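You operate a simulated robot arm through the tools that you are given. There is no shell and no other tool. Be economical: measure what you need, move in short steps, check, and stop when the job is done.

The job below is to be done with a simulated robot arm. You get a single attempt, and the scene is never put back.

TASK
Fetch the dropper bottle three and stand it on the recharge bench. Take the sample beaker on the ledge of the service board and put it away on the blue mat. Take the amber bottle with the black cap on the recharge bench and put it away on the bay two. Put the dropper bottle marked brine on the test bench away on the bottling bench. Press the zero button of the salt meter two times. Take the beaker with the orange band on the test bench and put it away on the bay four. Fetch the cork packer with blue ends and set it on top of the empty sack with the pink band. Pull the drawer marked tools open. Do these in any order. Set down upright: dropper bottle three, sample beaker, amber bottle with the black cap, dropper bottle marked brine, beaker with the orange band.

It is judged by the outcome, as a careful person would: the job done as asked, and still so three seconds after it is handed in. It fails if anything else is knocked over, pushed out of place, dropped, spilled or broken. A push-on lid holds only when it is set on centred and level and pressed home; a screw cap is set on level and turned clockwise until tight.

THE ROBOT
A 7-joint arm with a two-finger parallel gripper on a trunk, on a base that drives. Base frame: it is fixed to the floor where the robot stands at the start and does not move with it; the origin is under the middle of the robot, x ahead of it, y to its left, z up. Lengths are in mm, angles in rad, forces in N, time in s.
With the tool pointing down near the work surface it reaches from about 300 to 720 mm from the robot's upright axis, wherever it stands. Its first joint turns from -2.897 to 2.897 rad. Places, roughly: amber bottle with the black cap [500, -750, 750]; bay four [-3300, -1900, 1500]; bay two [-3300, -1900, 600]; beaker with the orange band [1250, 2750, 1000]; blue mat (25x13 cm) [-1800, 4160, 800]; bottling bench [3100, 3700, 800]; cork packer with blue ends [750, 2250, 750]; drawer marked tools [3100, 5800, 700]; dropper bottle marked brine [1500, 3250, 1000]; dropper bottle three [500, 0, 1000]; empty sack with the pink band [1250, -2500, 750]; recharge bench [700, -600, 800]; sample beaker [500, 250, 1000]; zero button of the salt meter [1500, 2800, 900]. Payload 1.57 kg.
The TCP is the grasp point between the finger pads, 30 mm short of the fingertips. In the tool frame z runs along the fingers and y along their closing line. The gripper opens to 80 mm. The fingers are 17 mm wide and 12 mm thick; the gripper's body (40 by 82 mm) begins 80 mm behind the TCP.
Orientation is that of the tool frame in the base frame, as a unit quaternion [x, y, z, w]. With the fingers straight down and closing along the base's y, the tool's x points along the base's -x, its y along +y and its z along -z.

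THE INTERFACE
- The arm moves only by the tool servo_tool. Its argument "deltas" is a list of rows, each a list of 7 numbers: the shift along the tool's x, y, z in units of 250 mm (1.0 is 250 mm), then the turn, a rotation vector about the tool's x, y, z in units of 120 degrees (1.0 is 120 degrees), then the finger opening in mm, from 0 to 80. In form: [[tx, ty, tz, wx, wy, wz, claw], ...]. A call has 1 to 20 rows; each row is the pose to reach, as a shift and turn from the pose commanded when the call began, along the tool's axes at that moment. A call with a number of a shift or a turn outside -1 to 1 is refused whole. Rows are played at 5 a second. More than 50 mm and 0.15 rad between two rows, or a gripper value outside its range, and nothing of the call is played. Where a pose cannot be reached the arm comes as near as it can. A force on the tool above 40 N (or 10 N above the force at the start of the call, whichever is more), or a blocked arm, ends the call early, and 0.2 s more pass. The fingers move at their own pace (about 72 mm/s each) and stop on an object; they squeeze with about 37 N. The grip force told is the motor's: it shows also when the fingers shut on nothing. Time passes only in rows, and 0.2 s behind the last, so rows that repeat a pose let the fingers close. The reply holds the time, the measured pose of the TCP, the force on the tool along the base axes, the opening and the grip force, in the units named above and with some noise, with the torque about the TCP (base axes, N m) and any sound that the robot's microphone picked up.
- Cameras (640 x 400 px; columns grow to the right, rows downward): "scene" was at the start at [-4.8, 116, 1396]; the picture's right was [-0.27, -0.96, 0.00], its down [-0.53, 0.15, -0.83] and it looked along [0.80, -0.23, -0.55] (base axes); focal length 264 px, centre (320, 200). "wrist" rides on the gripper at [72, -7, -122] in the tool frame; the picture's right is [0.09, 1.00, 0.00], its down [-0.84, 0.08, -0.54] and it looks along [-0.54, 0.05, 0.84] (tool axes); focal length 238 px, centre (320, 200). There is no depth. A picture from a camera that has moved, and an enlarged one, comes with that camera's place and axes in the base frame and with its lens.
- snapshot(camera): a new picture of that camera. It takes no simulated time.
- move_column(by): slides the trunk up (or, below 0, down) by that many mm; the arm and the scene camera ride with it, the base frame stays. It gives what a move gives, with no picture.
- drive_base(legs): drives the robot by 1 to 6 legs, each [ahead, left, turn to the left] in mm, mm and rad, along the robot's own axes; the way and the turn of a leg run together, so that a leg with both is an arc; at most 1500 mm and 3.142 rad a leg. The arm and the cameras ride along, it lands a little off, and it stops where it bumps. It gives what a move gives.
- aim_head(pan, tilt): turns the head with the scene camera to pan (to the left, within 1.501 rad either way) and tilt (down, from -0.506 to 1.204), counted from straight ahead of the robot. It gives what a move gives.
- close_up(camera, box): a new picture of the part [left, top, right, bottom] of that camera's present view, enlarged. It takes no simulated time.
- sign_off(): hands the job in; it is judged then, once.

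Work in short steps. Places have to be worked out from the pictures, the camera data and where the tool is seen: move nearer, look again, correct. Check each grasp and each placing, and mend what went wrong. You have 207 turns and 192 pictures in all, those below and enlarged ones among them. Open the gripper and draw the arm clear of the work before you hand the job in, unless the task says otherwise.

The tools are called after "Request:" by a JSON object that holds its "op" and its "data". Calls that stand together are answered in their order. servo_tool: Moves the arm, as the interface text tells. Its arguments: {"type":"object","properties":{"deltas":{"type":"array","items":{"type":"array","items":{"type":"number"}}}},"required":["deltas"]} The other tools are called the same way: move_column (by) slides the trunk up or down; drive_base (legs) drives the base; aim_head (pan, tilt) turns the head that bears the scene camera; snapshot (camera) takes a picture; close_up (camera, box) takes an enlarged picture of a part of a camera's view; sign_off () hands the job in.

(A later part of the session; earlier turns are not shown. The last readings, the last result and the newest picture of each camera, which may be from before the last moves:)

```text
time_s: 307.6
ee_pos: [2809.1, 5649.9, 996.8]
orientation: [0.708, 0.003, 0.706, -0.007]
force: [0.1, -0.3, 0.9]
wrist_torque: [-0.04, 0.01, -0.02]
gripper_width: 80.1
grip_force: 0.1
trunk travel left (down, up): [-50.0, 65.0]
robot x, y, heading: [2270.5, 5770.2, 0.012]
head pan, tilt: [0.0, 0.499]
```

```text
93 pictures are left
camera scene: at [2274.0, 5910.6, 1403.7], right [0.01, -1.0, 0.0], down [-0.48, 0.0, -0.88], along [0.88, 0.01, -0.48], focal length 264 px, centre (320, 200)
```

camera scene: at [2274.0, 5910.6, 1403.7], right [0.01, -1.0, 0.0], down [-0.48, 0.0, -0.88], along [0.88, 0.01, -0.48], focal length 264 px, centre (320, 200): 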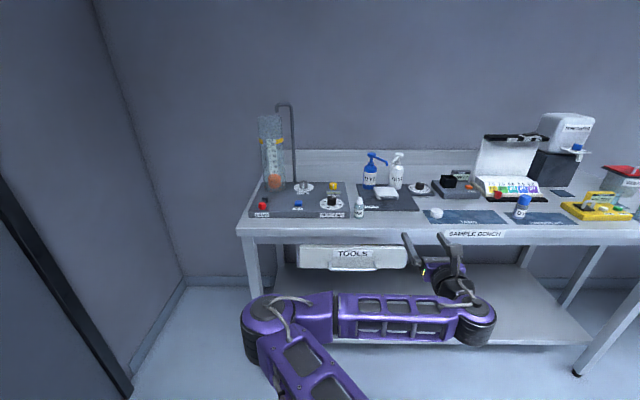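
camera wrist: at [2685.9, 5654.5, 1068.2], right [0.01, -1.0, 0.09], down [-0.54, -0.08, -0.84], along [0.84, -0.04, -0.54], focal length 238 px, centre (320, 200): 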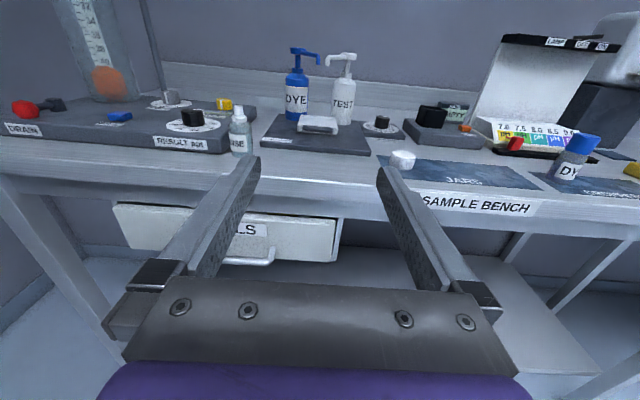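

The TOOLS drawer's bar handle is at about [3080, 5785, 640]. I lower the trunk and tool to that height, level with the handle, and roll the gripper 90° to close vertically on the bar.

Request:
{"op": "move_column", "data": {"by": -50}}

Request:
{"op": "servo_tool", "data": {"deltas": [[-0.12, -0.07, 0, 0, 0, 0, 80], [-0.24, -0.14, 0, 0, 0, 0, 80], [-0.36, -0.21, 0, 0, 0, 0, 80], [-0.48, -0.28, 0, 0, 0, 0, 80], [-0.6, -0.35, 0, 0, 0, 0, 80], [-0.72, -0.42, 0, 0, 0, 0, 80], [-0.84, -0.49, 0, 0, 0, 0, 80], [-0.98, -0.54, 0, 0, 0, 0, 80]]}}

Request:
{"op": "servo_tool", "data": {"deltas": [[-0.02, 0, 0, 0, 0, 0.068, 80], [-0.04, 0, 0, 0, 0, 0.136, 70], [-0.06, 0, 0, 0, 0, 0.204, 60], [-0.08, 0, 0, 0, 0, 0.272, 60], [-0.1, 0, 0, 0, 0, 0.34, 60], [-0.12, 0, 0, 0, 0, 0.408, 60], [-0.14, 0, 0, 0, 0, 0.476, 60], [-0.16, 0, 0, 0, 0, 0.544, 60], [-0.18, 0, 0, 0, 0, 0.612, 60], [-0.2, 0, 0, 0, 0, 0.68, 60], [-0.22, 0, 0, 0, 0, 0.75, 60]]}}

Request:
{"op": "snapshot", "data": {"camera": "wrist"}}

Request:
{"op": "snapshot", "data": {"camera": "scene"}}

```text
time_s: 308.5
ee_pos: [2809.0, 5650.4, 947.1]
orientation: [0.708, 0.003, 0.706, -0.006]
force: [-0.1, -0.2, 0.1]
wrist_torque: [-0.02, -0.01, 0.02]
gripper_width: 80.0
grip_force: 0.1
trunk travel left (down, up): [0.0, 115.0]
robot x, y, heading: [2272.5, 5772.5, 0.006]
head pan, tilt: [0.0, 0.499]
```

```text
time_s: 310.3
ee_pos: [2805.8, 5787.5, 700.5]
orientation: [0.708, 0.002, 0.707, -0.006]
force: [-0.8, 0.5, -1.4]
wrist_torque: [0.0, -0.02, 0.01]
gripper_width: 80.1
grip_force: 0.1
trunk travel left (down, up): [0.0, 115.0]
robot x, y, heading: [2274.6, 5771.8, 0.004]
head pan, tilt: [0.0, 0.499]
```

```text
time_s: 312.7
ee_pos: [2806.7, 5786.9, 648.5]
orientation: [-0.502, 0.5, -0.495, 0.504]
force: [0.2, -0.1, 0.0]
wrist_torque: [0.02, 0.0, 0.0]
gripper_width: 60.2
grip_force: 0.1
trunk travel left (down, up): [0.0, 115.0]
robot x, y, heading: [2272.6, 5770.5, 0.005]
head pan, tilt: [0.0, 0.499]
```

```text
92 pictures are left
camera wrist: at [2684.4, 5713.1, 653.1], right [0.0, -0.08, -1.0], down [-0.55, 0.83, -0.07], along [0.83, 0.55, -0.05], focal length 238 px, centre (320, 200)
```

wrist: 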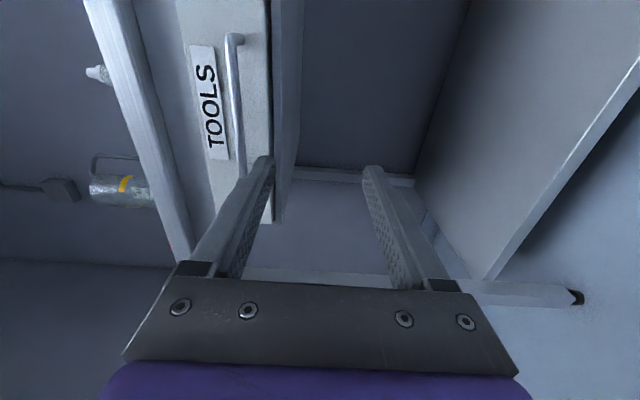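

```text
91 pictures are left
camera scene: at [2273.9, 5910.6, 1353.7], right [0.01, -1.0, 0.0], down [-0.48, 0.0, -0.88], along [0.88, 0.01, -0.48], focal length 264 px, centre (320, 200)
```

scene: 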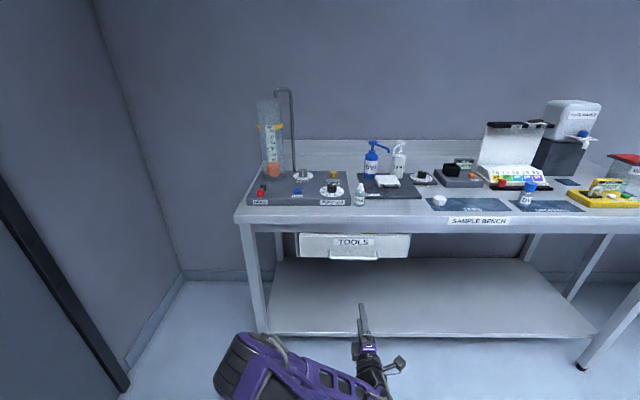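

Using both views, the handle bar spans y 5718–5868 at x≈2974, z≈740. I raise the tool to that height and approach partway to check.

Request:
{"op": "servo_tool", "data": {"deltas": [[0, -0.15, 0, 0, 0, 0, 60], [0, -0.3, 0, 0, 0, 0, 60], [0, -0.368, 0.1, 0, 0, 0, 60], [0, -0.368, 0.26, 0, 0, 0, 60]]}}

Request:
{"op": "snapshot", "data": {"camera": "wrist"}}

Request:
{"op": "close_up", "data": {"camera": "scene", "box": [260, 210, 440, 340]}}

```text
time_s: 313.7
ee_pos: [2871.6, 5786.5, 739.6]
orientation: [-0.503, 0.499, -0.495, 0.504]
force: [-0.4, -0.4, -0.3]
wrist_torque: [-0.01, 0.05, -0.01]
gripper_width: 59.9
grip_force: 0.0
trunk travel left (down, up): [0.0, 115.0]
robot x, y, heading: [2271.8, 5773.0, 0.004]
head pan, tilt: [0.0, 0.499]
```

```text
90 pictures are left
camera wrist: at [2750.0, 5712.1, 745.5], right [0.0, -0.09, -1.0], down [-0.55, 0.83, -0.07], along [0.83, 0.55, -0.05], focal length 238 px, centre (320, 200)
```

wrist: 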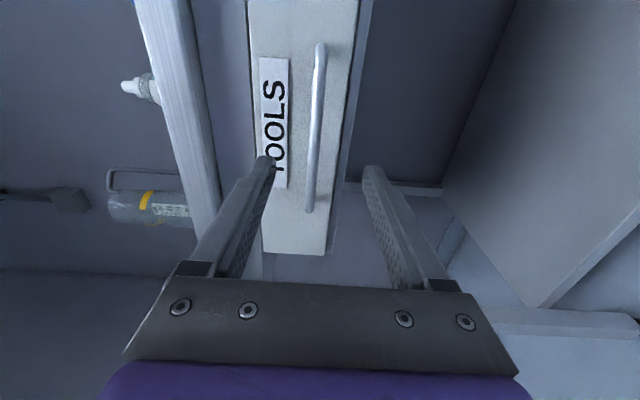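

```text
3.08 times, centred on (350, 275) of scene
camera zoom: at [2273.8, 5910.6, 1353.7], right [0.01, -1.0, 0.0], down [-0.48, 0.0, -0.88], along [0.88, 0.01, -0.48], focal length 813 px, centre (228, -31)
```

zoom: 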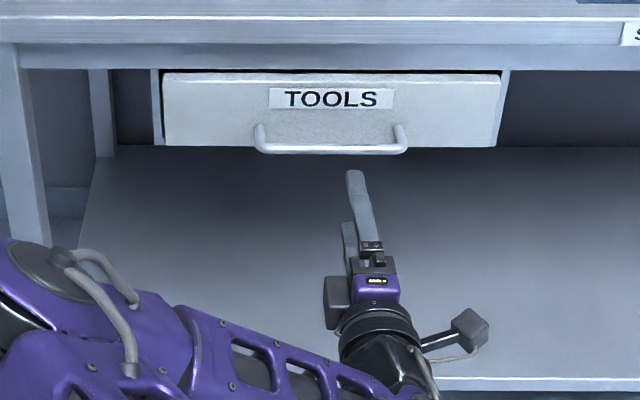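

The bar is centred vertically between the fingers. I advance 78 mm so the fingertips straddle it, then close.

Request:
{"op": "servo_tool", "data": {"deltas": [[0, -0.01, 0.12, 0, 0, 0, 60], [0, -0.01, 0.22, 0, 0, 0, 60], [0, -0.01, 0.28, 0, 0, 0, 60], [0, -0.01, 0.314, 0, 0, 0, 60]]}}

Request:
{"op": "snapshot", "data": {"camera": "wrist"}}

Request:
{"op": "close_up", "data": {"camera": "scene", "box": [260, 210, 440, 340]}}

```text
time_s: 314.7
ee_pos: [2949.7, 5788.2, 741.4]
orientation: [-0.503, 0.498, -0.495, 0.504]
force: [-0.4, -0.4, 1.0]
wrist_torque: [-0.01, 0.01, 0.0]
gripper_width: 59.8
grip_force: 0.0
trunk travel left (down, up): [0.0, 115.0]
robot x, y, heading: [2273.5, 5768.1, 0.01]
head pan, tilt: [0.0, 0.499]
```

```text
88 pictures are left
camera wrist: at [2828.5, 5713.9, 747.0], right [0.0, -0.09, -1.0], down [-0.55, 0.83, -0.07], along [0.83, 0.55, -0.05], focal length 238 px, centre (320, 200)
```

wrist: 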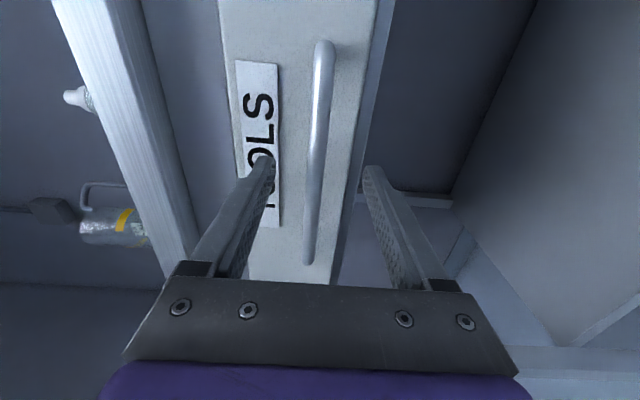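

```text
3.08 times, centred on (350, 275) of scene
camera zoom: at [2273.9, 5910.5, 1353.7], right [0.01, -1.0, 0.0], down [-0.48, 0.0, -0.88], along [0.88, 0.01, -0.48], focal length 813 px, centre (228, -31)
```

zoom: 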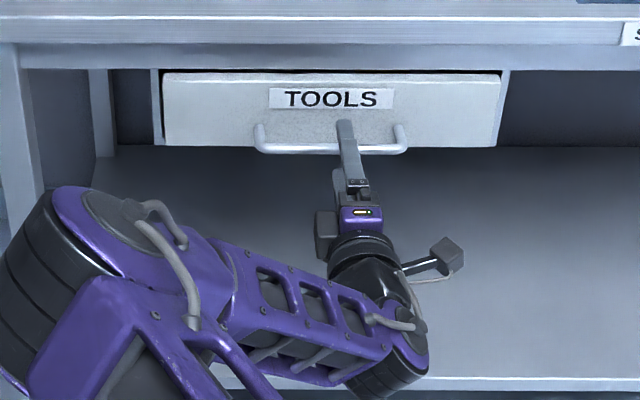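

The bar is at x≈2969 with my tips at 2980. I advance 7 mm more and close.

Request:
{"op": "servo_tool", "data": {"deltas": [[0, 0, 0.028, 0, 0, 0, 60], [0, 0, 0.028, 0, 0, 0, 40], [0, 0, 0.028, 0, 0, 0, 15], [0, 0, 0.028, 0, 0, 0, 0], [0, 0, 0.028, 0, 0, 0, 0]]}}

```text
time_s: 315.9
ee_pos: [2957.9, 5787.9, 744.2]
orientation: [-0.5, 0.497, -0.497, 0.505]
force: [1.2, 0.0, 15.4]
wrist_torque: [-0.21, -0.29, -0.06]
gripper_width: 11.9
grip_force: 29.0
trunk travel left (down, up): [0.0, 115.0]
robot x, y, heading: [2273.3, 5772.6, 0.009]
head pan, tilt: [0.0, 0.499]
```

The bar is gripped (11.9 mm). I pull straight back.

Request:
{"op": "servo_tool", "data": {"deltas": [[0, 0, -0.04, 0, 0, 0, 0], [0, 0, -0.1, 0, 0, 0, 0], [0, 0, -0.17, 0, 0, 0, 0], [0, 0, -0.24, 0, 0, 0, 0], [0, 0, -0.31, 0, 0, 0, 0], [0, 0, -0.38, 0, 0, 0, 0], [0, 0, -0.45, 0, 0, 0, 0], [0, 0, -0.52, 0, 0, 0, 0], [0, 0, -0.59, 0, 0, 0, 0], [0, 0, -0.66, 0, 0, 0, 0], [0, 0, -0.73, 0, 0, 0, 0], [0, 0, -0.8, 0, 0, 0, 0]]}}

Request:
{"op": "snapshot", "data": {"camera": "scene"}}

```text
time_s: 318.4
ee_pos: [2769.1, 5786.8, 743.8]
orientation: [-0.501, 0.495, -0.496, 0.508]
force: [1.6, 2.5, 7.3]
wrist_torque: [-0.25, -0.24, -0.17]
gripper_width: 11.6
grip_force: 29.2
trunk travel left (down, up): [0.0, 115.0]
robot x, y, heading: [2271.9, 5771.7, 0.008]
head pan, tilt: [0.0, 0.499]
stopped in row 12: the force on the tool passed its limit at 40 N (the readings are from after the stop); the commanded pose is now the measured one
```

```text
86 pictures are left
camera scene: at [2273.5, 5910.8, 1353.1], right [0.01, -1.0, 0.0], down [-0.48, 0.0, -0.88], along [0.88, 0.01, -0.48], focal length 264 px, centre (320, 200)
```

scene: 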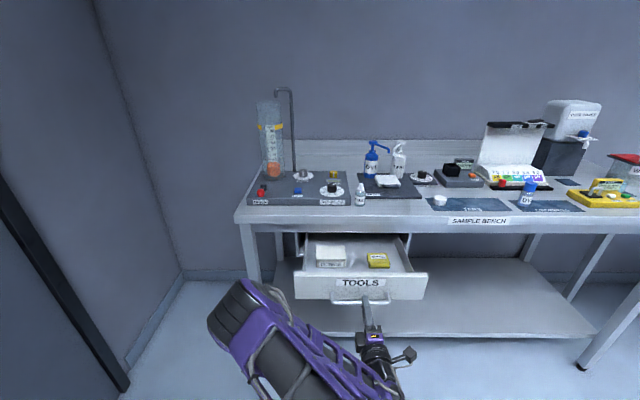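

The drawer is open to its stop (about 190 mm). I release the bar and back away.

Request:
{"op": "servo_tool", "data": {"deltas": [[0, 0, 0, 0, 0, 0, 30], [0, 0, 0, 0, 0, 0, 60], [0, 0, 0, 0, 0, 0, 60], [0, 0, -0.06, 0, 0, 0, 60]]}}

Request:
{"op": "drive_base", "data": {"legs": [[-350, 0, 0]]}}

Request:
{"op": "servo_tool", "data": {"deltas": [[0, -0.1, 0, 0, 0, -0.068, 80], [0, -0.2, 0, 0, 0, -0.136, 80], [0, -0.3, 0, 0, 0, -0.204, 80], [0, -0.4, 0, 0, 0, -0.272, 80], [0, -0.5, 0, 0, 0, -0.34, 80], [0, -0.6, 0, 0, 0, -0.408, 80], [0, -0.7, 0, 0, 0, -0.476, 80], [0, -0.8, 0, 0, 0, -0.544, 80], [0, -0.85, 0, 0, 0, -0.612, 80], [0, -0.9, 0, 0, 0, -0.68, 80], [0, -0.95, 0, 0, 0, -0.75, 80]]}}

Request:
{"op": "snapshot", "data": {"camera": "scene"}}

Request:
{"op": "aim_head", "data": {"pan": -1.0, "tilt": 0.4}}

Request:
{"op": "snapshot", "data": {"camera": "scene"}}

```text
time_s: 319.4
ee_pos: [2756.8, 5787.5, 743.2]
orientation: [-0.502, 0.495, -0.496, 0.506]
force: [-1.1, -0.3, 0.7]
wrist_torque: [0.02, 0.01, 0.01]
gripper_width: 60.0
grip_force: 0.0
trunk travel left (down, up): [0.0, 115.0]
robot x, y, heading: [2272.2, 5770.0, 0.006]
head pan, tilt: [0.0, 0.499]
```

```text
time_s: 321.7
ee_pos: [2403.8, 5785.5, 743.6]
orientation: [-0.502, 0.495, -0.495, 0.507]
force: [-0.3, 0.8, 0.1]
wrist_torque: [0.0, -0.02, 0.01]
gripper_width: 59.8
grip_force: 0.1
trunk travel left (down, up): [0.0, 115.0]
robot x, y, heading: [1922.3, 5768.3, 0.006]
head pan, tilt: [0.0, 0.499]
```

```text
time_s: 324.1
ee_pos: [2440.9, 5787.3, 979.9]
orientation: [0.706, 0.005, 0.708, -0.007]
force: [-0.3, 0.4, 0.2]
wrist_torque: [-0.03, -0.01, 0.02]
gripper_width: 80.0
grip_force: 0.1
out of reach, approached as far as the arm can: row 5, 6, 7, 8, 9, 10, 11
trunk travel left (down, up): [0.0, 115.0]
robot x, y, heading: [1924.6, 5769.6, 0.008]
head pan, tilt: [0.0, 0.499]
```

```text
85 pictures are left
camera scene: at [1922.6, 5908.1, 1353.7], right [0.01, -1.0, 0.0], down [-0.48, 0.0, -0.88], along [0.88, 0.01, -0.48], focal length 264 px, centre (320, 200)
```

scene: 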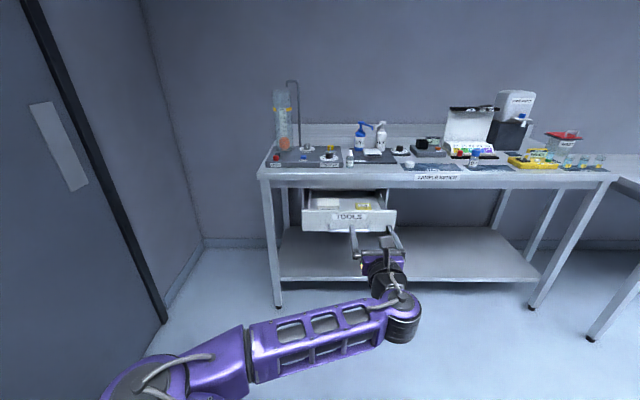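

```text
time_s: 325.4
ee_pos: [2441.4, 5785.9, 978.4]
orientation: [0.706, 0.005, 0.708, -0.009]
force: [0.3, -0.2, -0.2]
wrist_torque: [0.01, -0.01, 0.03]
gripper_width: 80.0
grip_force: 0.0
trunk travel left (down, up): [0.0, 115.0]
robot x, y, heading: [1924.4, 5770.9, 0.007]
head pan, tilt: [-1.0, 0.4]
```

```text
84 pictures are left
camera scene: at [1882.3, 5829.9, 1362.8], right [-0.84, -0.55, 0.0], down [-0.21, 0.33, -0.92], along [0.5, -0.77, -0.39], focal length 264 px, centre (320, 200)
```

scene: 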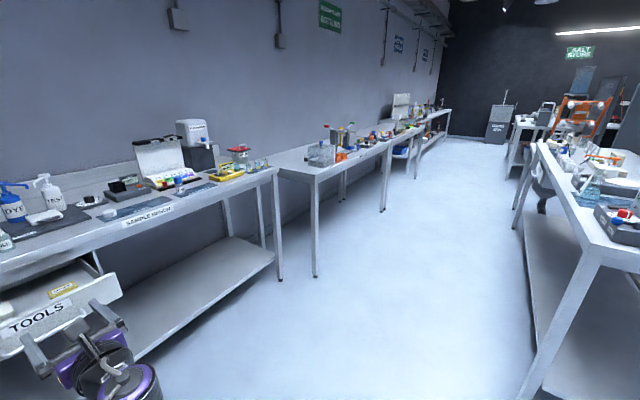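

The drawer stays open. The east aisle gives access to both the test bench (west side) and the bottling bench (east side), so I move into it, turn to face west and strafe south.

Request:
{"op": "drive_base", "data": {"legs": [[0, -380, 0], [280, 0, 0], [0, 0, -1.57], [0, 0, -1.57]]}}

Request:
{"op": "move_column", "data": {"by": 50}}

Request:
{"op": "aim_head", "data": {"pan": 0.9, "tilt": 0.4}}

Request:
{"op": "snapshot", "data": {"camera": "scene"}}

```text
time_s: 339.0
ee_pos: [1692.0, 5354.7, 980.1]
orientation: [0.014, -0.706, 0.017, 0.708]
force: [0.8, -0.2, 1.0]
wrist_torque: [-0.02, -0.01, 0.01]
gripper_width: 80.2
grip_force: 0.0
trunk travel left (down, up): [0.0, 115.0]
robot x, y, heading: [2204.1, 5387.4, -3.106]
head pan, tilt: [-1.0, 0.4]
```

```text
time_s: 339.9
ee_pos: [1691.1, 5354.6, 1029.7]
orientation: [0.014, -0.706, 0.019, 0.708]
force: [0.4, 0.6, -0.9]
wrist_torque: [-0.03, 0.0, -0.01]
gripper_width: 80.1
grip_force: 0.1
trunk travel left (down, up): [-50.0, 65.0]
robot x, y, heading: [2204.9, 5388.3, -3.109]
head pan, tilt: [-1.0, 0.4]
```

```text
time_s: 341.8
ee_pos: [1690.9, 5354.9, 1030.1]
orientation: [0.014, -0.706, 0.019, 0.708]
force: [-0.4, -0.4, 0.0]
wrist_torque: [-0.01, -0.04, 0.0]
gripper_width: 80.0
grip_force: 0.1
trunk travel left (down, up): [-50.0, 65.0]
robot x, y, heading: [2205.0, 5387.2, -3.103]
head pan, tilt: [0.901, 0.4]
```

```text
83 pictures are left
camera scene: at [2247.0, 5176.5, 1412.8], right [-0.8, 0.59, 0.0], down [0.23, 0.31, -0.92], along [-0.55, -0.74, -0.39], focal length 264 px, centre (320, 200)
```

scene: 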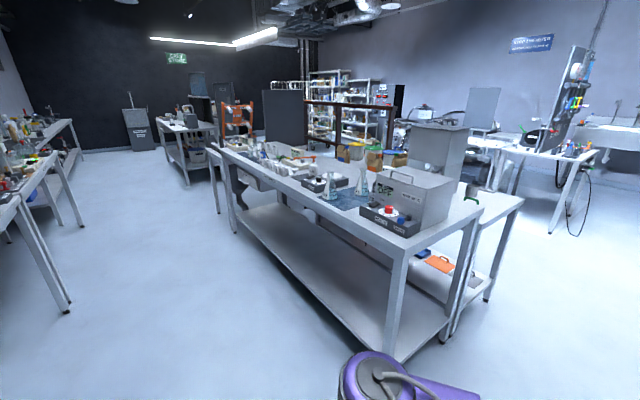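

The test bench's east edge runs along x≈1510 from y 2337 to 4675. I correct heading and strafe south to the brine bottle's area.

Request:
{"op": "drive_base", "data": {"legs": [[0, 0, -0.035], [0, 1400, 0], [0, 600, 0]]}}

Request:
{"op": "aim_head", "data": {"pan": 0.3, "tilt": 0.6}}

Request:
{"op": "snapshot", "data": {"camera": "scene"}}

Request:
{"op": "snapshot", "data": {"camera": "wrist"}}

```text
time_s: 361.6
ee_pos: [1694.1, 3374.0, 1029.3]
orientation: [0.002, -0.706, 0.006, 0.708]
force: [-0.7, 0.2, -0.7]
wrist_torque: [0.02, 0.02, 0.02]
gripper_width: 80.1
grip_force: 0.0
trunk travel left (down, up): [-50.0, 65.0]
robot x, y, heading: [2208.4, 3384.9, -3.137]
head pan, tilt: [0.901, 0.4]
```

```text
time_s: 362.6
ee_pos: [1692.9, 3372.7, 1028.6]
orientation: [0.001, -0.706, 0.005, 0.708]
force: [-0.9, -0.1, -0.2]
wrist_torque: [0.0, 0.02, -0.02]
gripper_width: 80.1
grip_force: 0.1
trunk travel left (down, up): [-50.0, 65.0]
robot x, y, heading: [2213.5, 3388.5, -3.146]
head pan, tilt: [0.3, 0.6]
```

```text
82 pictures are left
camera scene: at [2216.2, 3222.4, 1394.6], right [-0.3, 0.95, 0.0], down [0.54, 0.17, -0.83], along [-0.79, -0.24, -0.56], focal length 264 px, centre (320, 200)
```

scene: 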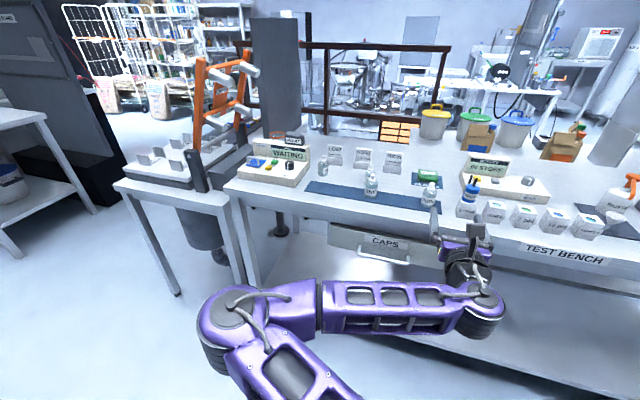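

```text
81 pictures are left
camera wrist: at [1815.0, 3368.0, 1100.5], right [-0.01, 1.0, 0.09], down [0.54, 0.08, -0.84], along [-0.84, 0.04, -0.54], focal length 238 px, centre (320, 200)
```

wrist: 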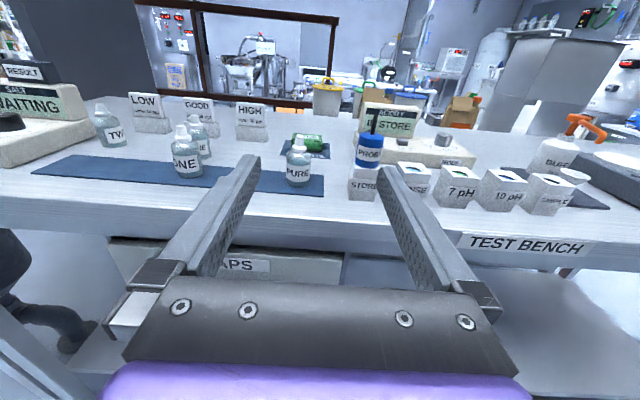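

Several dropper bottles stand on the blue strip; I zoom to read the labels.

Request:
{"op": "close_up", "data": {"camera": "wrist", "box": [0, 80, 340, 210]}}

Request:
{"op": "close_up", "data": {"camera": "scene", "box": [220, 120, 460, 270]}}

```text
1.88 times, centred on (170, 145) of wrist
camera zoom: at [1815.0, 3368.0, 1100.5], right [-0.01, 1.0, 0.09], down [0.54, 0.08, -0.84], along [-0.84, 0.04, -0.54], focal length 449 px, centre (602, 304)
```

zoom: 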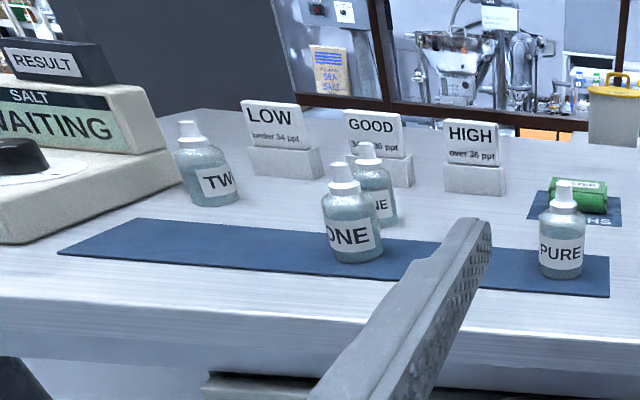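

```text
2.67 times, centred on (340, 195) of scene
camera zoom: at [2216.2, 3222.4, 1394.6], right [-0.3, 0.95, 0.0], down [0.54, 0.17, -0.83], along [-0.79, -0.24, -0.56], focal length 704 px, centre (267, 213)
```

zoom: 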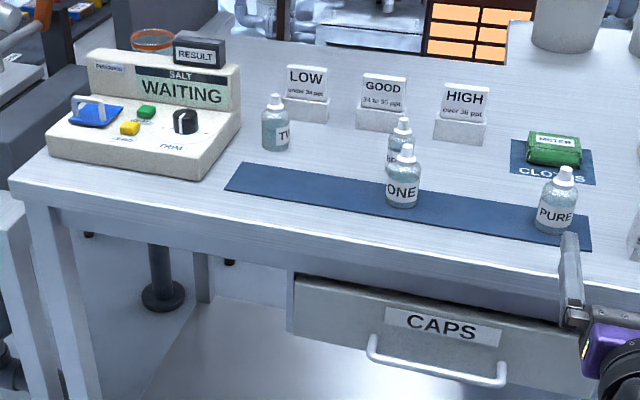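

BRINE appears to be the bottle right behind ONE, at about [1405, 3160], with the bench top at z≈918. I strafe 205 mm south, raise, and pitch the tool down 70°, then look again before going in.

Request:
{"op": "drive_base", "data": {"legs": [[0, 205, 0]]}}

Request:
{"op": "servo_tool", "data": {"deltas": [[0.1, 0, 0, 0, -0.065, 0, 80], [0.2, 0, 0, 0, -0.13, 0, 80], [0.3, 0, 0, 0, -0.195, 0, 80], [0.36, 0, 0, 0, -0.26, 0, 80], [0.42, 0, 0, 0, -0.325, 0, 80], [0.46, 0, 0, 0, -0.39, 0, 80], [0.46, 0, 0, 0, -0.455, 0, 80], [0.46, 0, 0, 0, -0.52, 0, 80], [0.46, 0, 0, 0, -0.583, 0, 80]]}}

Request:
{"op": "snapshot", "data": {"camera": "wrist"}}

Request:
{"op": "close_up", "data": {"camera": "scene", "box": [300, 100, 500, 240]}}

```text
time_s: 365.2
ee_pos: [1693.1, 3170.2, 1031.3]
orientation: [0.001, -0.706, 0.006, 0.708]
force: [0.4, -1.1, 0.8]
wrist_torque: [0.0, 0.0, 0.04]
gripper_width: 79.8
grip_force: 0.1
trunk travel left (down, up): [-50.0, 65.0]
robot x, y, heading: [2209.0, 3186.1, 3.137]
head pan, tilt: [0.3, 0.6]
```

```text
time_s: 367.2
ee_pos: [1694.8, 3172.4, 1145.4]
orientation: [-0.004, 0.985, -0.003, -0.174]
force: [-0.6, -0.5, -0.2]
wrist_torque: [0.01, 0.0, 0.0]
gripper_width: 79.9
grip_force: 0.0
trunk travel left (down, up): [-50.0, 65.0]
robot x, y, heading: [2208.8, 3183.0, 3.138]
head pan, tilt: [0.3, 0.6]
```

```text
78 pictures are left
camera wrist: at [1667.7, 3165.4, 1283.5], right [-0.1, 1.0, 0.03], down [0.97, 0.09, 0.22], along [0.22, 0.05, -0.97], focal length 238 px, centre (320, 200)
```

wrist: 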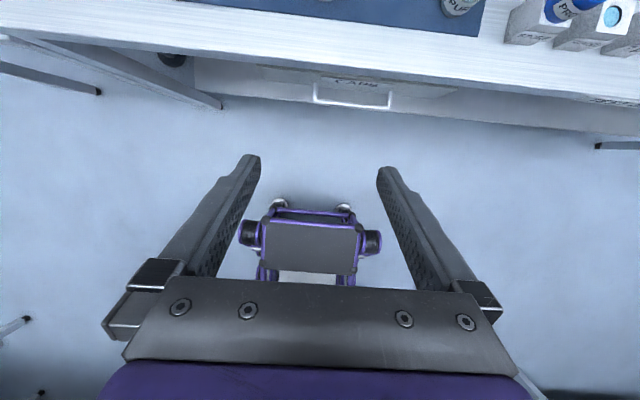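

```text
2.86 times, centred on (400, 170) of scene
camera zoom: at [2216.1, 3019.4, 1394.6], right [-0.3, 0.96, 0.0], down [0.54, 0.17, -0.83], along [-0.79, -0.24, -0.56], focal length 755 px, centre (91, 286)
```

zoom: 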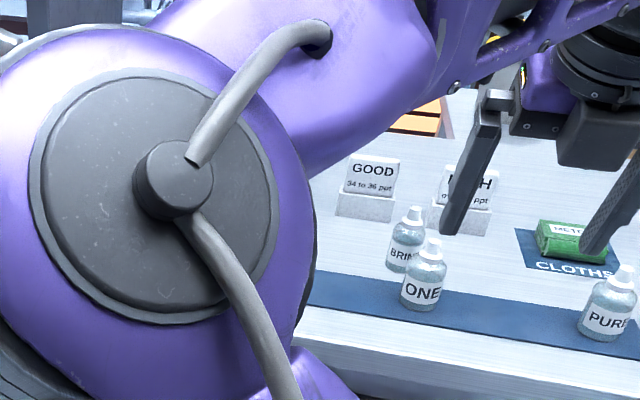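

The label reads BRINE. I drive ahead 250 mm so the tool is above it and look down.

Request:
{"op": "drive_base", "data": {"legs": [[250, 0, 0]]}}

Request:
{"op": "snapshot", "data": {"camera": "wrist"}}

```text
time_s: 369.0
ee_pos: [1446.0, 3172.5, 1145.8]
orientation: [-0.005, 0.984, -0.004, -0.175]
force: [0.2, 0.5, 0.1]
wrist_torque: [-0.02, 0.0, 0.0]
gripper_width: 80.3
grip_force: 0.2
trunk travel left (down, up): [-50.0, 65.0]
robot x, y, heading: [1961.7, 3184.6, 3.142]
head pan, tilt: [0.3, 0.6]
```

```text
76 pictures are left
camera wrist: at [1419.0, 3165.4, 1283.3], right [-0.1, 0.99, 0.03], down [0.97, 0.09, 0.22], along [0.22, 0.05, -0.98], focal length 238 px, centre (320, 200)
```

wrist: 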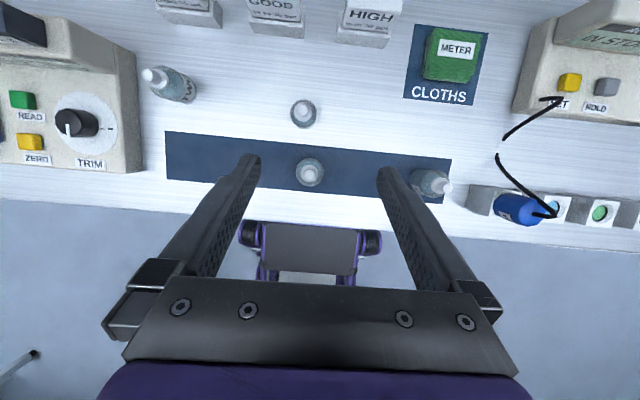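

I see BRINE at about [1379, 3149] and ONE at [1445, 3165]; the ZERO button is at about [1453, 2801]. I move over BRINE and descend partway to verify.

Request:
{"op": "servo_tool", "data": {"deltas": [[0.12, -0.047, 0.044, 0, 0, 0, 64], [0.241, -0.094, 0.0875, 0, 0, 0, 64], [0.18, -0.094, 0.258, 0, 0, 0, 64], [0.118, -0.094, 0.428, 0, 0, 0, 64]]}}

Request:
{"op": "snapshot", "data": {"camera": "wrist"}}

```text
time_s: 370.0
ee_pos: [1381.4, 3146.7, 1055.1]
orientation: [-0.005, 0.984, -0.005, -0.175]
force: [0.4, 0.6, 0.0]
wrist_torque: [-0.01, 0.01, 0.03]
gripper_width: 64.1
grip_force: 0.1
trunk travel left (down, up): [-50.0, 65.0]
robot x, y, heading: [1964.0, 3187.6, 3.145]
head pan, tilt: [0.3, 0.6]
```

```text
75 pictures are left
camera wrist: at [1355.1, 3140.5, 1193.6], right [-0.1, 0.99, 0.03], down [0.97, 0.09, 0.22], along [0.22, 0.05, -0.98], focal length 238 px, centre (320, 200)
```

wrist: 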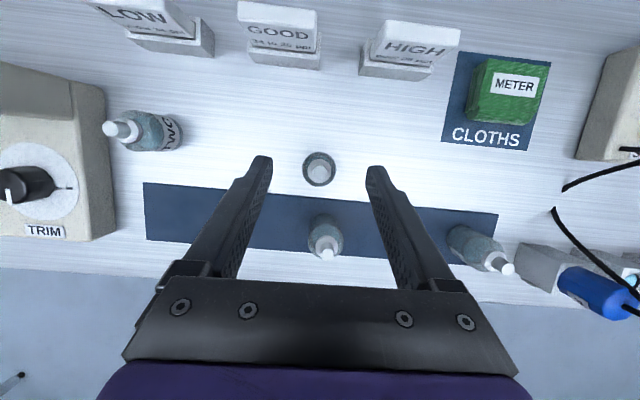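

BRINE is centred. I descend to z≈953 and close, then lift slowly.

Request:
{"op": "servo_tool", "data": {"deltas": [[-0.05, 0.004, 0.136, 0, 0, 0, 64], [-0.096, 0.004, 0.263, 0, 0, 0, 64], [-0.125, 0.004, 0.345, 0, 0, 0, 64], [-0.14, 0.004, 0.384, 0, 0, 0, 64]]}}

Request:
{"op": "snapshot", "data": {"camera": "wrist"}}

```text
time_s: 371.0
ee_pos: [1380.3, 3147.2, 953.3]
orientation: [-0.005, 0.984, -0.004, -0.175]
force: [-0.1, 0.0, 0.3]
wrist_torque: [0.0, 0.01, -0.01]
gripper_width: 64.1
grip_force: 0.1
trunk travel left (down, up): [-50.0, 65.0]
robot x, y, heading: [1960.6, 3182.9, 3.141]
head pan, tilt: [0.3, 0.6]
```

```text
74 pictures are left
camera wrist: at [1354.4, 3141.2, 1090.7], right [-0.1, 0.99, 0.03], down [0.97, 0.09, 0.22], along [0.22, 0.05, -0.98], focal length 238 px, centre (320, 200)
```

wrist: 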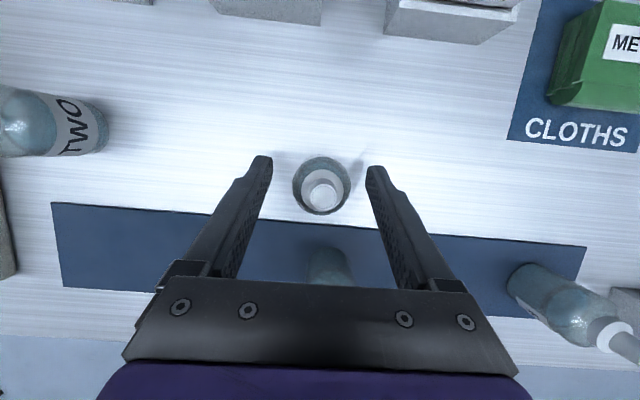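

No contact yet, so I lower in 2 mm steps up to 6 mm, then close and lift slowly.

Request:
{"op": "servo_tool", "data": {"deltas": [[-0.0027, 0, 0.0075, 0, 0, 0, 64], [-0.0054, 0, 0.015, 0, 0, 0, 64], [-0.0082, 0, 0.0225, 0, 0, 0, 64]]}}

Request:
{"op": "servo_tool", "data": {"deltas": [[0, 0, 0, 0, 0, 0, 45], [0, 0, 0, 0, 0, 0, 20], [0, 0, 0, 0, 0, 0, 0], [0, 0, 0, 0, 0, 0, 0], [0.006, 0, -0.015, 0, 0, 0, 0], [0.014, 0, -0.04, 0, 0, 0, 0], [0.03, 0, -0.08, 0, 0, 0, 0]]}}

Request:
{"op": "snapshot", "data": {"camera": "wrist"}}

```text
time_s: 371.8
ee_pos: [1380.6, 3147.3, 946.4]
orientation: [-0.005, 0.984, -0.004, -0.176]
force: [-0.5, 0.1, 0.9]
wrist_torque: [0.03, 0.02, 0.0]
gripper_width: 64.0
grip_force: 0.1
trunk travel left (down, up): [-50.0, 65.0]
robot x, y, heading: [1962.1, 3184.1, 3.14]
head pan, tilt: [0.3, 0.6]
```

```text
time_s: 373.4
ee_pos: [1380.7, 3147.7, 968.2]
orientation: [-0.005, 0.984, -0.003, -0.175]
force: [0.3, 0.9, -0.2]
wrist_torque: [-0.05, -0.01, -0.01]
gripper_width: 34.6
grip_force: 36.7
trunk travel left (down, up): [-50.0, 65.0]
robot x, y, heading: [1964.2, 3185.6, 3.146]
head pan, tilt: [0.3, 0.6]
```

```text
73 pictures are left
camera wrist: at [1354.2, 3141.0, 1106.4], right [-0.1, 0.99, 0.03], down [0.97, 0.09, 0.22], along [0.22, 0.05, -0.98], focal length 238 px, centre (320, 200)
```

wrist: 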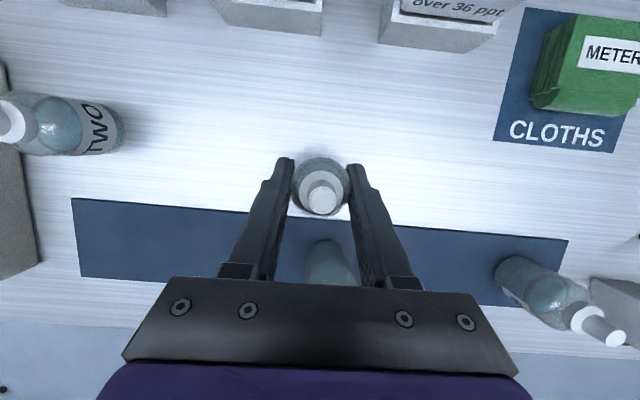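

The width reads only 34.6 mm, so the fingers are on the tapering shoulder. I lower again, release, and go deeper for a proper body grip.

Request:
{"op": "servo_tool", "data": {"deltas": [[-0.014, 0, 0.04, 0, 0, 0, 0], [-0.027, 0, 0.075, 0, 0, 0, 0], [-0.03, 0, 0.083, 0, 0, 0, 40], [-0.03, 0, 0.083, 0, 0, 0, 64], [-0.03, 0, 0.083, 0, 0, 0, 64], [-0.0327, 0, 0.09, 0, 0, 0, 64], [-0.0354, 0, 0.0975, 0, 0, 0, 64], [-0.038, 0, 0.105, 0, 0, 0, 64], [-0.0409, 0, 0.1125, 0, 0, 0, 64], [-0.0436, 0, 0.12, 0, 0, 0, 64], [-0.0463, 0, 0.1275, 0, 0, 0, 64], [-0.049, 0, 0.135, 0, 0, 0, 64]]}}

Request:
{"op": "snapshot", "data": {"camera": "wrist"}}

```text
time_s: 376.0
ee_pos: [1379.6, 3147.6, 931.6]
orientation: [-0.005, 0.985, -0.005, -0.175]
force: [0.6, -0.3, -0.2]
wrist_torque: [0.01, 0.0, -0.02]
gripper_width: 63.8
grip_force: 0.1
trunk travel left (down, up): [-50.0, 65.0]
robot x, y, heading: [1962.1, 3187.3, 3.143]
head pan, tilt: [0.3, 0.6]
```

```text
72 pictures are left
camera wrist: at [1353.7, 3141.1, 1069.9], right [-0.1, 0.99, 0.03], down [0.97, 0.09, 0.22], along [0.22, 0.05, -0.98], focal length 238 px, centre (320, 200)
```

wrist: 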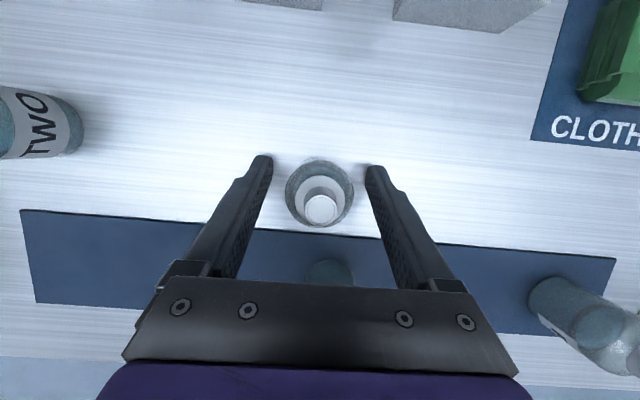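

The bench must be near z 890. I continue down in 2 mm steps until contact.

Request:
{"op": "servo_tool", "data": {"deltas": [[-0.0027, 0, 0.0075, 0, 0, 0, 64], [-0.0054, 0, 0.015, 0, 0, 0, 64], [-0.0082, 0, 0.0225, 0, 0, 0, 64], [-0.0109, 0, 0.03, 0, 0, 0, 64], [-0.0136, 0, 0.0375, 0, 0, 0, 64], [-0.0163, 0, 0.045, 0, 0, 0, 64]]}}

```text
time_s: 376.9
ee_pos: [1379.6, 3148.9, 930.8]
orientation: [-0.005, 0.983, -0.003, -0.181]
force: [15.8, -1.4, 23.0]
wrist_torque: [0.71, -0.42, -0.6]
gripper_width: 62.7
grip_force: 0.0
trunk travel left (down, up): [-50.0, 65.0]
robot x, y, heading: [1964.6, 3183.2, 3.139]
head pan, tilt: [0.3, 0.6]
stopped in row 4: the force on the tool passed its limit at 43 N (the readings are from after the stop); the commanded pose is now the measured one
```

The fingertips touched the bench, so its top is at z≈899. I rise 3 mm, close, and lift gently.

Request:
{"op": "servo_tool", "data": {"deltas": [[0.005, 0, -0.012, 0, 0.005, 0, 64], [0.005, 0, -0.012, 0, 0.006, 0, 45], [0.005, 0, -0.012, 0, 0.006, 0, 20], [0.005, 0, -0.012, 0, 0.006, 0, 0], [0.005, 0, -0.012, 0, 0.006, 0, 0], [0.005, 0, -0.012, 0, 0.006, 0, 0]]}}

Request:
{"op": "servo_tool", "data": {"deltas": [[0.003, 0, -0.008, 0, 0, 0, 0], [0.008, 0, -0.022, 0, 0, 0, 0], [0.014, 0, -0.04, 0, 0, 0, 0], [0.024, 0, -0.066, 0, 0, 0, 0], [0.036, 0, -0.1, 0, 0, 0, 0]]}}

Request:
{"op": "snapshot", "data": {"camera": "wrist"}}

```text
time_s: 378.3
ee_pos: [1377.8, 3147.1, 931.7]
orientation: [-0.005, 0.983, -0.004, -0.184]
force: [0.5, 0.2, 0.5]
wrist_torque: [0.01, 0.01, 0.02]
gripper_width: 34.5
grip_force: 37.1
trunk travel left (down, up): [-50.0, 65.0]
robot x, y, heading: [1962.5, 3185.7, 3.146]
head pan, tilt: [0.3, 0.6]
```

```text
time_s: 379.5
ee_pos: [1378.6, 3148.1, 957.8]
orientation: [-0.005, 0.983, -0.003, -0.186]
force: [1.0, 0.6, -0.9]
wrist_torque: [0.0, 0.03, -0.01]
gripper_width: 34.6
grip_force: 37.1
trunk travel left (down, up): [-50.0, 65.0]
robot x, y, heading: [1962.2, 3190.8, 3.142]
head pan, tilt: [0.3, 0.6]
```

```text
71 pictures are left
camera wrist: at [1355.2, 3141.7, 1097.1], right [-0.1, 0.99, 0.03], down [0.98, 0.09, 0.2], along [0.2, 0.05, -0.98], focal length 238 px, centre (320, 200)
```

wrist: 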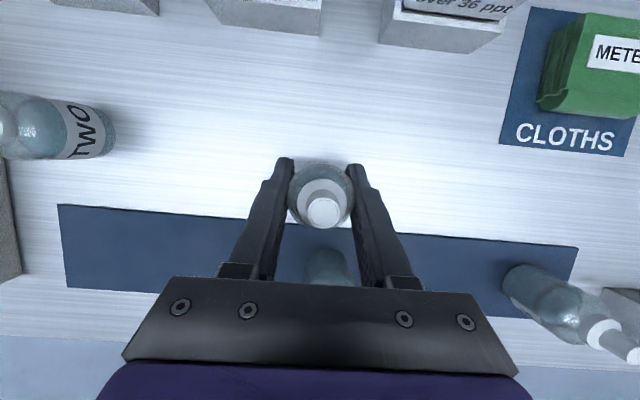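

This bottle is simply a bit slimmer (34.5 mm) and it is held. I lift it clear slowly, back away 250 mm, and turn to face the bottling bench.

Request:
{"op": "servo_tool", "data": {"deltas": [[0.018, 0, -0.05, 0, 0, 0, 0], [0.04, 0, -0.11, 0, 0, 0, 0], [0.065, 0, -0.18, 0, 0, 0, 0], [0.095, 0, -0.26, 0, 0, 0, 0], [0.13, 0, -0.35, 0, 0, 0, 0], [0.16, 0, -0.44, 0, 0, 0, 0]]}}

Request:
{"op": "drive_base", "data": {"legs": [[-200, 0, 0], [0, 0, -1.57], [0, 0, -1.57]]}}

Request:
{"op": "aim_head", "data": {"pan": 0.1, "tilt": 0.6}}

Request:
{"op": "snapshot", "data": {"camera": "scene"}}

Request:
{"op": "snapshot", "data": {"camera": "wrist"}}

```text
time_s: 380.9
ee_pos: [1381.2, 3149.2, 1076.7]
orientation: [-0.004, 0.983, -0.003, -0.185]
force: [0.3, 0.1, 0.0]
wrist_torque: [-0.01, -0.02, -0.01]
gripper_width: 34.5
grip_force: 37.1
trunk travel left (down, up): [-50.0, 65.0]
robot x, y, heading: [1962.5, 3185.0, 3.14]
head pan, tilt: [0.3, 0.6]
```

```text
time_s: 390.4
ee_pos: [2743.7, 3210.0, 1076.0]
orientation: [0.983, -0.006, 0.185, -0.001]
force: [-0.4, -0.1, -0.3]
wrist_torque: [0.02, 0.02, -0.01]
gripper_width: 34.6
grip_force: 37.4
trunk travel left (down, up): [-50.0, 65.0]
robot x, y, heading: [2162.8, 3184.7, -0.024]
head pan, tilt: [0.3, 0.6]
```

```text
time_s: 391.2
ee_pos: [2743.7, 3208.8, 1076.4]
orientation: [0.983, -0.007, 0.185, -0.001]
force: [-0.5, 0.1, -1.0]
wrist_torque: [0.01, 0.01, 0.02]
gripper_width: 34.8
grip_force: 37.2
trunk travel left (down, up): [-50.0, 65.0]
robot x, y, heading: [2163.1, 3184.5, -0.02]
head pan, tilt: [0.099, 0.6]
```

```text
70 pictures are left
camera scene: at [2163.3, 3334.4, 1394.6], right [0.08, -1.0, 0.0], down [-0.56, -0.04, -0.83], along [0.82, 0.06, -0.56], focal length 264 px, centre (320, 200)
```

scene: 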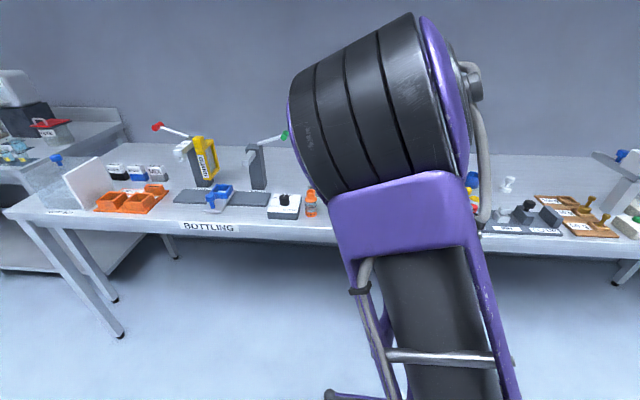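

```text
69 pictures are left
camera wrist: at [2765.1, 3214.3, 1214.9], right [0.07, -1.0, 0.03], down [-0.98, -0.07, 0.2], along [-0.2, -0.04, -0.98], focal length 238 px, centre (320, 200)
```

wrist: 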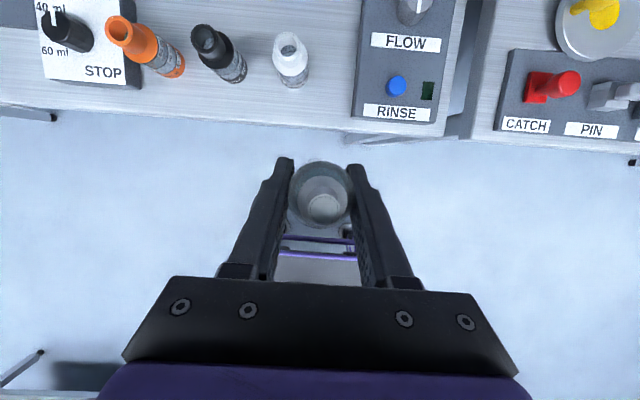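

I zoom in on the bottling bench to choose a roomy free spot.

Request:
{"op": "close_up", "data": {"camera": "scene", "box": [0, 120, 340, 250]}}

```text
1.88 times, centred on (170, 185) of scene
camera zoom: at [2163.3, 3334.4, 1394.6], right [0.08, -1.0, 0.0], down [-0.56, -0.04, -0.83], along [0.82, 0.06, -0.56], focal length 497 px, centre (602, 228)
```

zoom: 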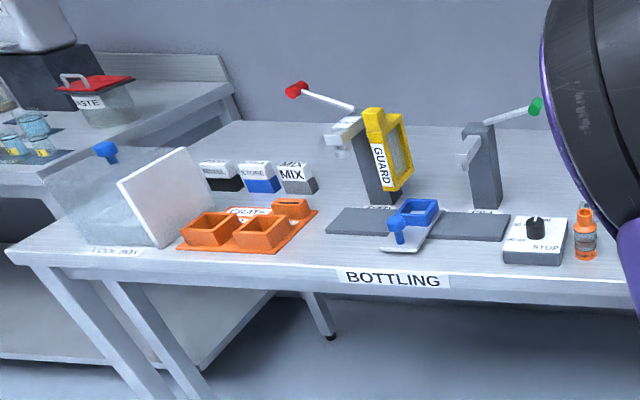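

The front strip between the blue scoop and the STOP box is free, around [2840, 3635], with the bench top at z≈845. I strafe north to it and look from above.

Request:
{"op": "drive_base", "data": {"legs": [[0, 425, 0.02]]}}

Request:
{"op": "snapshot", "data": {"camera": "wrist"}}

```text
time_s: 395.8
ee_pos: [2748.2, 3651.6, 1075.0]
orientation: [0.983, 0.004, 0.185, -0.003]
force: [0.1, -0.7, -1.3]
wrist_torque: [0.02, -0.04, 0.01]
gripper_width: 34.6
grip_force: 37.2
trunk travel left (down, up): [-50.0, 65.0]
robot x, y, heading: [2164.9, 3613.2, 0.004]
head pan, tilt: [0.099, 0.6]
```

```text
67 pictures are left
camera wrist: at [2769.3, 3656.2, 1214.9], right [0.1, -0.99, 0.03], down [-0.98, -0.09, 0.2], along [-0.2, -0.05, -0.98], focal length 238 px, centre (320, 200)
```

wrist: 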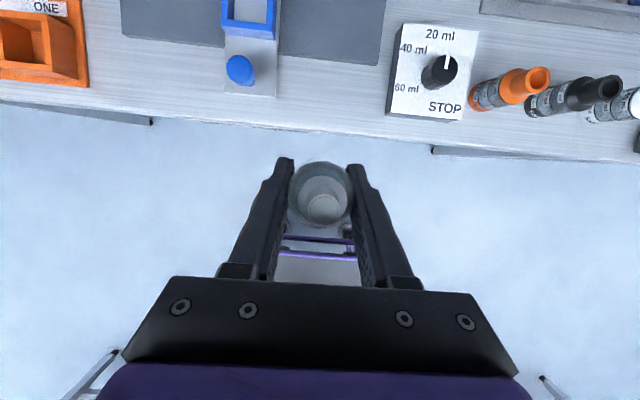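

I move over the spot at [2847, 3631] and lower to just above the bench.

Request:
{"op": "servo_tool", "data": {"deltas": [[0.123, 0.028, 0.048, 0, 0, 0, 0], [0.246, 0.055, 0.096, 0, 0, 0, 0], [0.369, 0.082, 0.144, 0, 0, 0, 0], [0.33, 0.082, 0.244, 0, 0, 0, 0], [0.291, 0.082, 0.344, 0, 0, 0, 0], [0.252, 0.082, 0.444, 0, 0, 0, 0], [0.213, 0.082, 0.544, 0, 0, 0, 0], [0.174, 0.082, 0.644, 0, 0, 0, 0], [0.135, 0.082, 0.744, 0, 0, 0, 0], [0.104, 0.082, 0.824, 0, 0, 0, 0]]}}

Request:
{"op": "servo_tool", "data": {"deltas": [[-0.003, 0, 0.0075, 0, 0, 0, 0], [-0.006, 0, 0.015, 0, 0, 0, 0], [-0.009, 0, 0.0225, 0, 0, 0, 0], [-0.012, 0, 0.03, 0, 0, 0, 0], [-0.015, 0, 0.0375, 0, 0, 0, 0], [-0.018, 0, 0.045, 0, 0, 0, 0]]}}

Request:
{"op": "snapshot", "data": {"camera": "wrist"}}

```text
time_s: 398.0
ee_pos: [2847.1, 3630.7, 892.5]
orientation: [0.983, 0.006, 0.186, -0.003]
force: [-0.4, -0.3, 0.0]
wrist_torque: [-0.02, 0.04, -0.01]
gripper_width: 34.6
grip_force: 36.4
trunk travel left (down, up): [-50.0, 65.0]
robot x, y, heading: [2167.3, 3609.4, -0.001]
head pan, tilt: [0.099, 0.6]
```

```text
time_s: 399.4
ee_pos: [2846.8, 3633.6, 881.8]
orientation: [0.983, 0.006, 0.185, -0.004]
force: [-0.6, 0.7, 2.4]
wrist_torque: [0.0, 0.03, -0.02]
gripper_width: 34.6
grip_force: 37.1
trunk travel left (down, up): [-50.0, 65.0]
robot x, y, heading: [2167.7, 3613.1, -0.001]
head pan, tilt: [0.099, 0.6]
```

```text
66 pictures are left
camera wrist: at [2868.4, 3637.8, 1020.6], right [0.1, -0.99, 0.03], down [-0.98, -0.09, 0.2], along [-0.2, -0.05, -0.98], focal length 238 px, centre (320, 200)
```

wrist: 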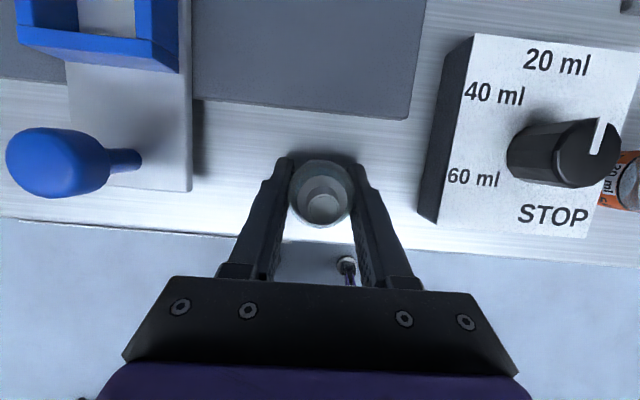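

Nearly touching. I lower a few more millimetres to contact.

Request:
{"op": "servo_tool", "data": {"deltas": [[-0.003, 0, 0.0075, 0, 0, 0, 0], [-0.006, 0, 0.015, 0, 0, 0, 0], [-0.009, 0, 0.0225, 0, 0, 0, 0]]}}

```text
time_s: 400.2
ee_pos: [2847.5, 3631.9, 881.2]
orientation: [0.982, 0.005, 0.19, -0.003]
force: [-6.2, 2.5, 35.5]
wrist_torque: [-0.27, 0.25, -0.05]
gripper_width: 34.6
grip_force: 36.9
trunk travel left (down, up): [-50.0, 65.0]
robot x, y, heading: [2167.2, 3612.1, -0.001]
head pan, tilt: [0.099, 0.6]
```

Firm contact. I ease back to light contact, open, and lift away vertically.

Request:
{"op": "servo_tool", "data": {"deltas": [[0.008, 0, -0.02, 0, 0, 0, 0], [0.008, 0, -0.02, 0, 0, 0, 38], [0.008, 0, -0.02, 0, 0, 0, 50], [0.008, 0, -0.02, 0, 0, 0, 64], [0.008, 0, -0.02, 0, 0, 0, 64], [0.05, 0, -0.13, 0, 0, 0, 64], [0.1, 0, -0.26, 0, 0, 0, 64], [0.16, 0, -0.42, 0, 0, 0, 64], [0.22, 0, -0.58, 0, 0, 0, 64]]}}

Request:
{"op": "snapshot", "data": {"camera": "wrist"}}

```text
time_s: 402.2
ee_pos: [2845.8, 3632.2, 1029.4]
orientation: [0.983, 0.004, 0.184, -0.004]
force: [-0.7, -0.9, -0.2]
wrist_torque: [0.02, -0.02, 0.01]
gripper_width: 64.0
grip_force: 0.1
trunk travel left (down, up): [-50.0, 65.0]
robot x, y, heading: [2165.9, 3614.5, 0.001]
head pan, tilt: [0.099, 0.6]
```

```text
65 pictures are left
camera wrist: at [2867.1, 3636.8, 1168.9], right [0.1, -0.99, 0.03], down [-0.98, -0.09, 0.2], along [-0.2, -0.05, -0.98], focal length 238 px, centre (320, 200)
```

wrist: 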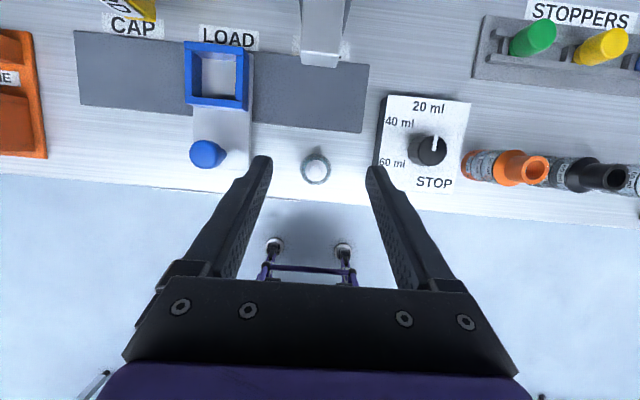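

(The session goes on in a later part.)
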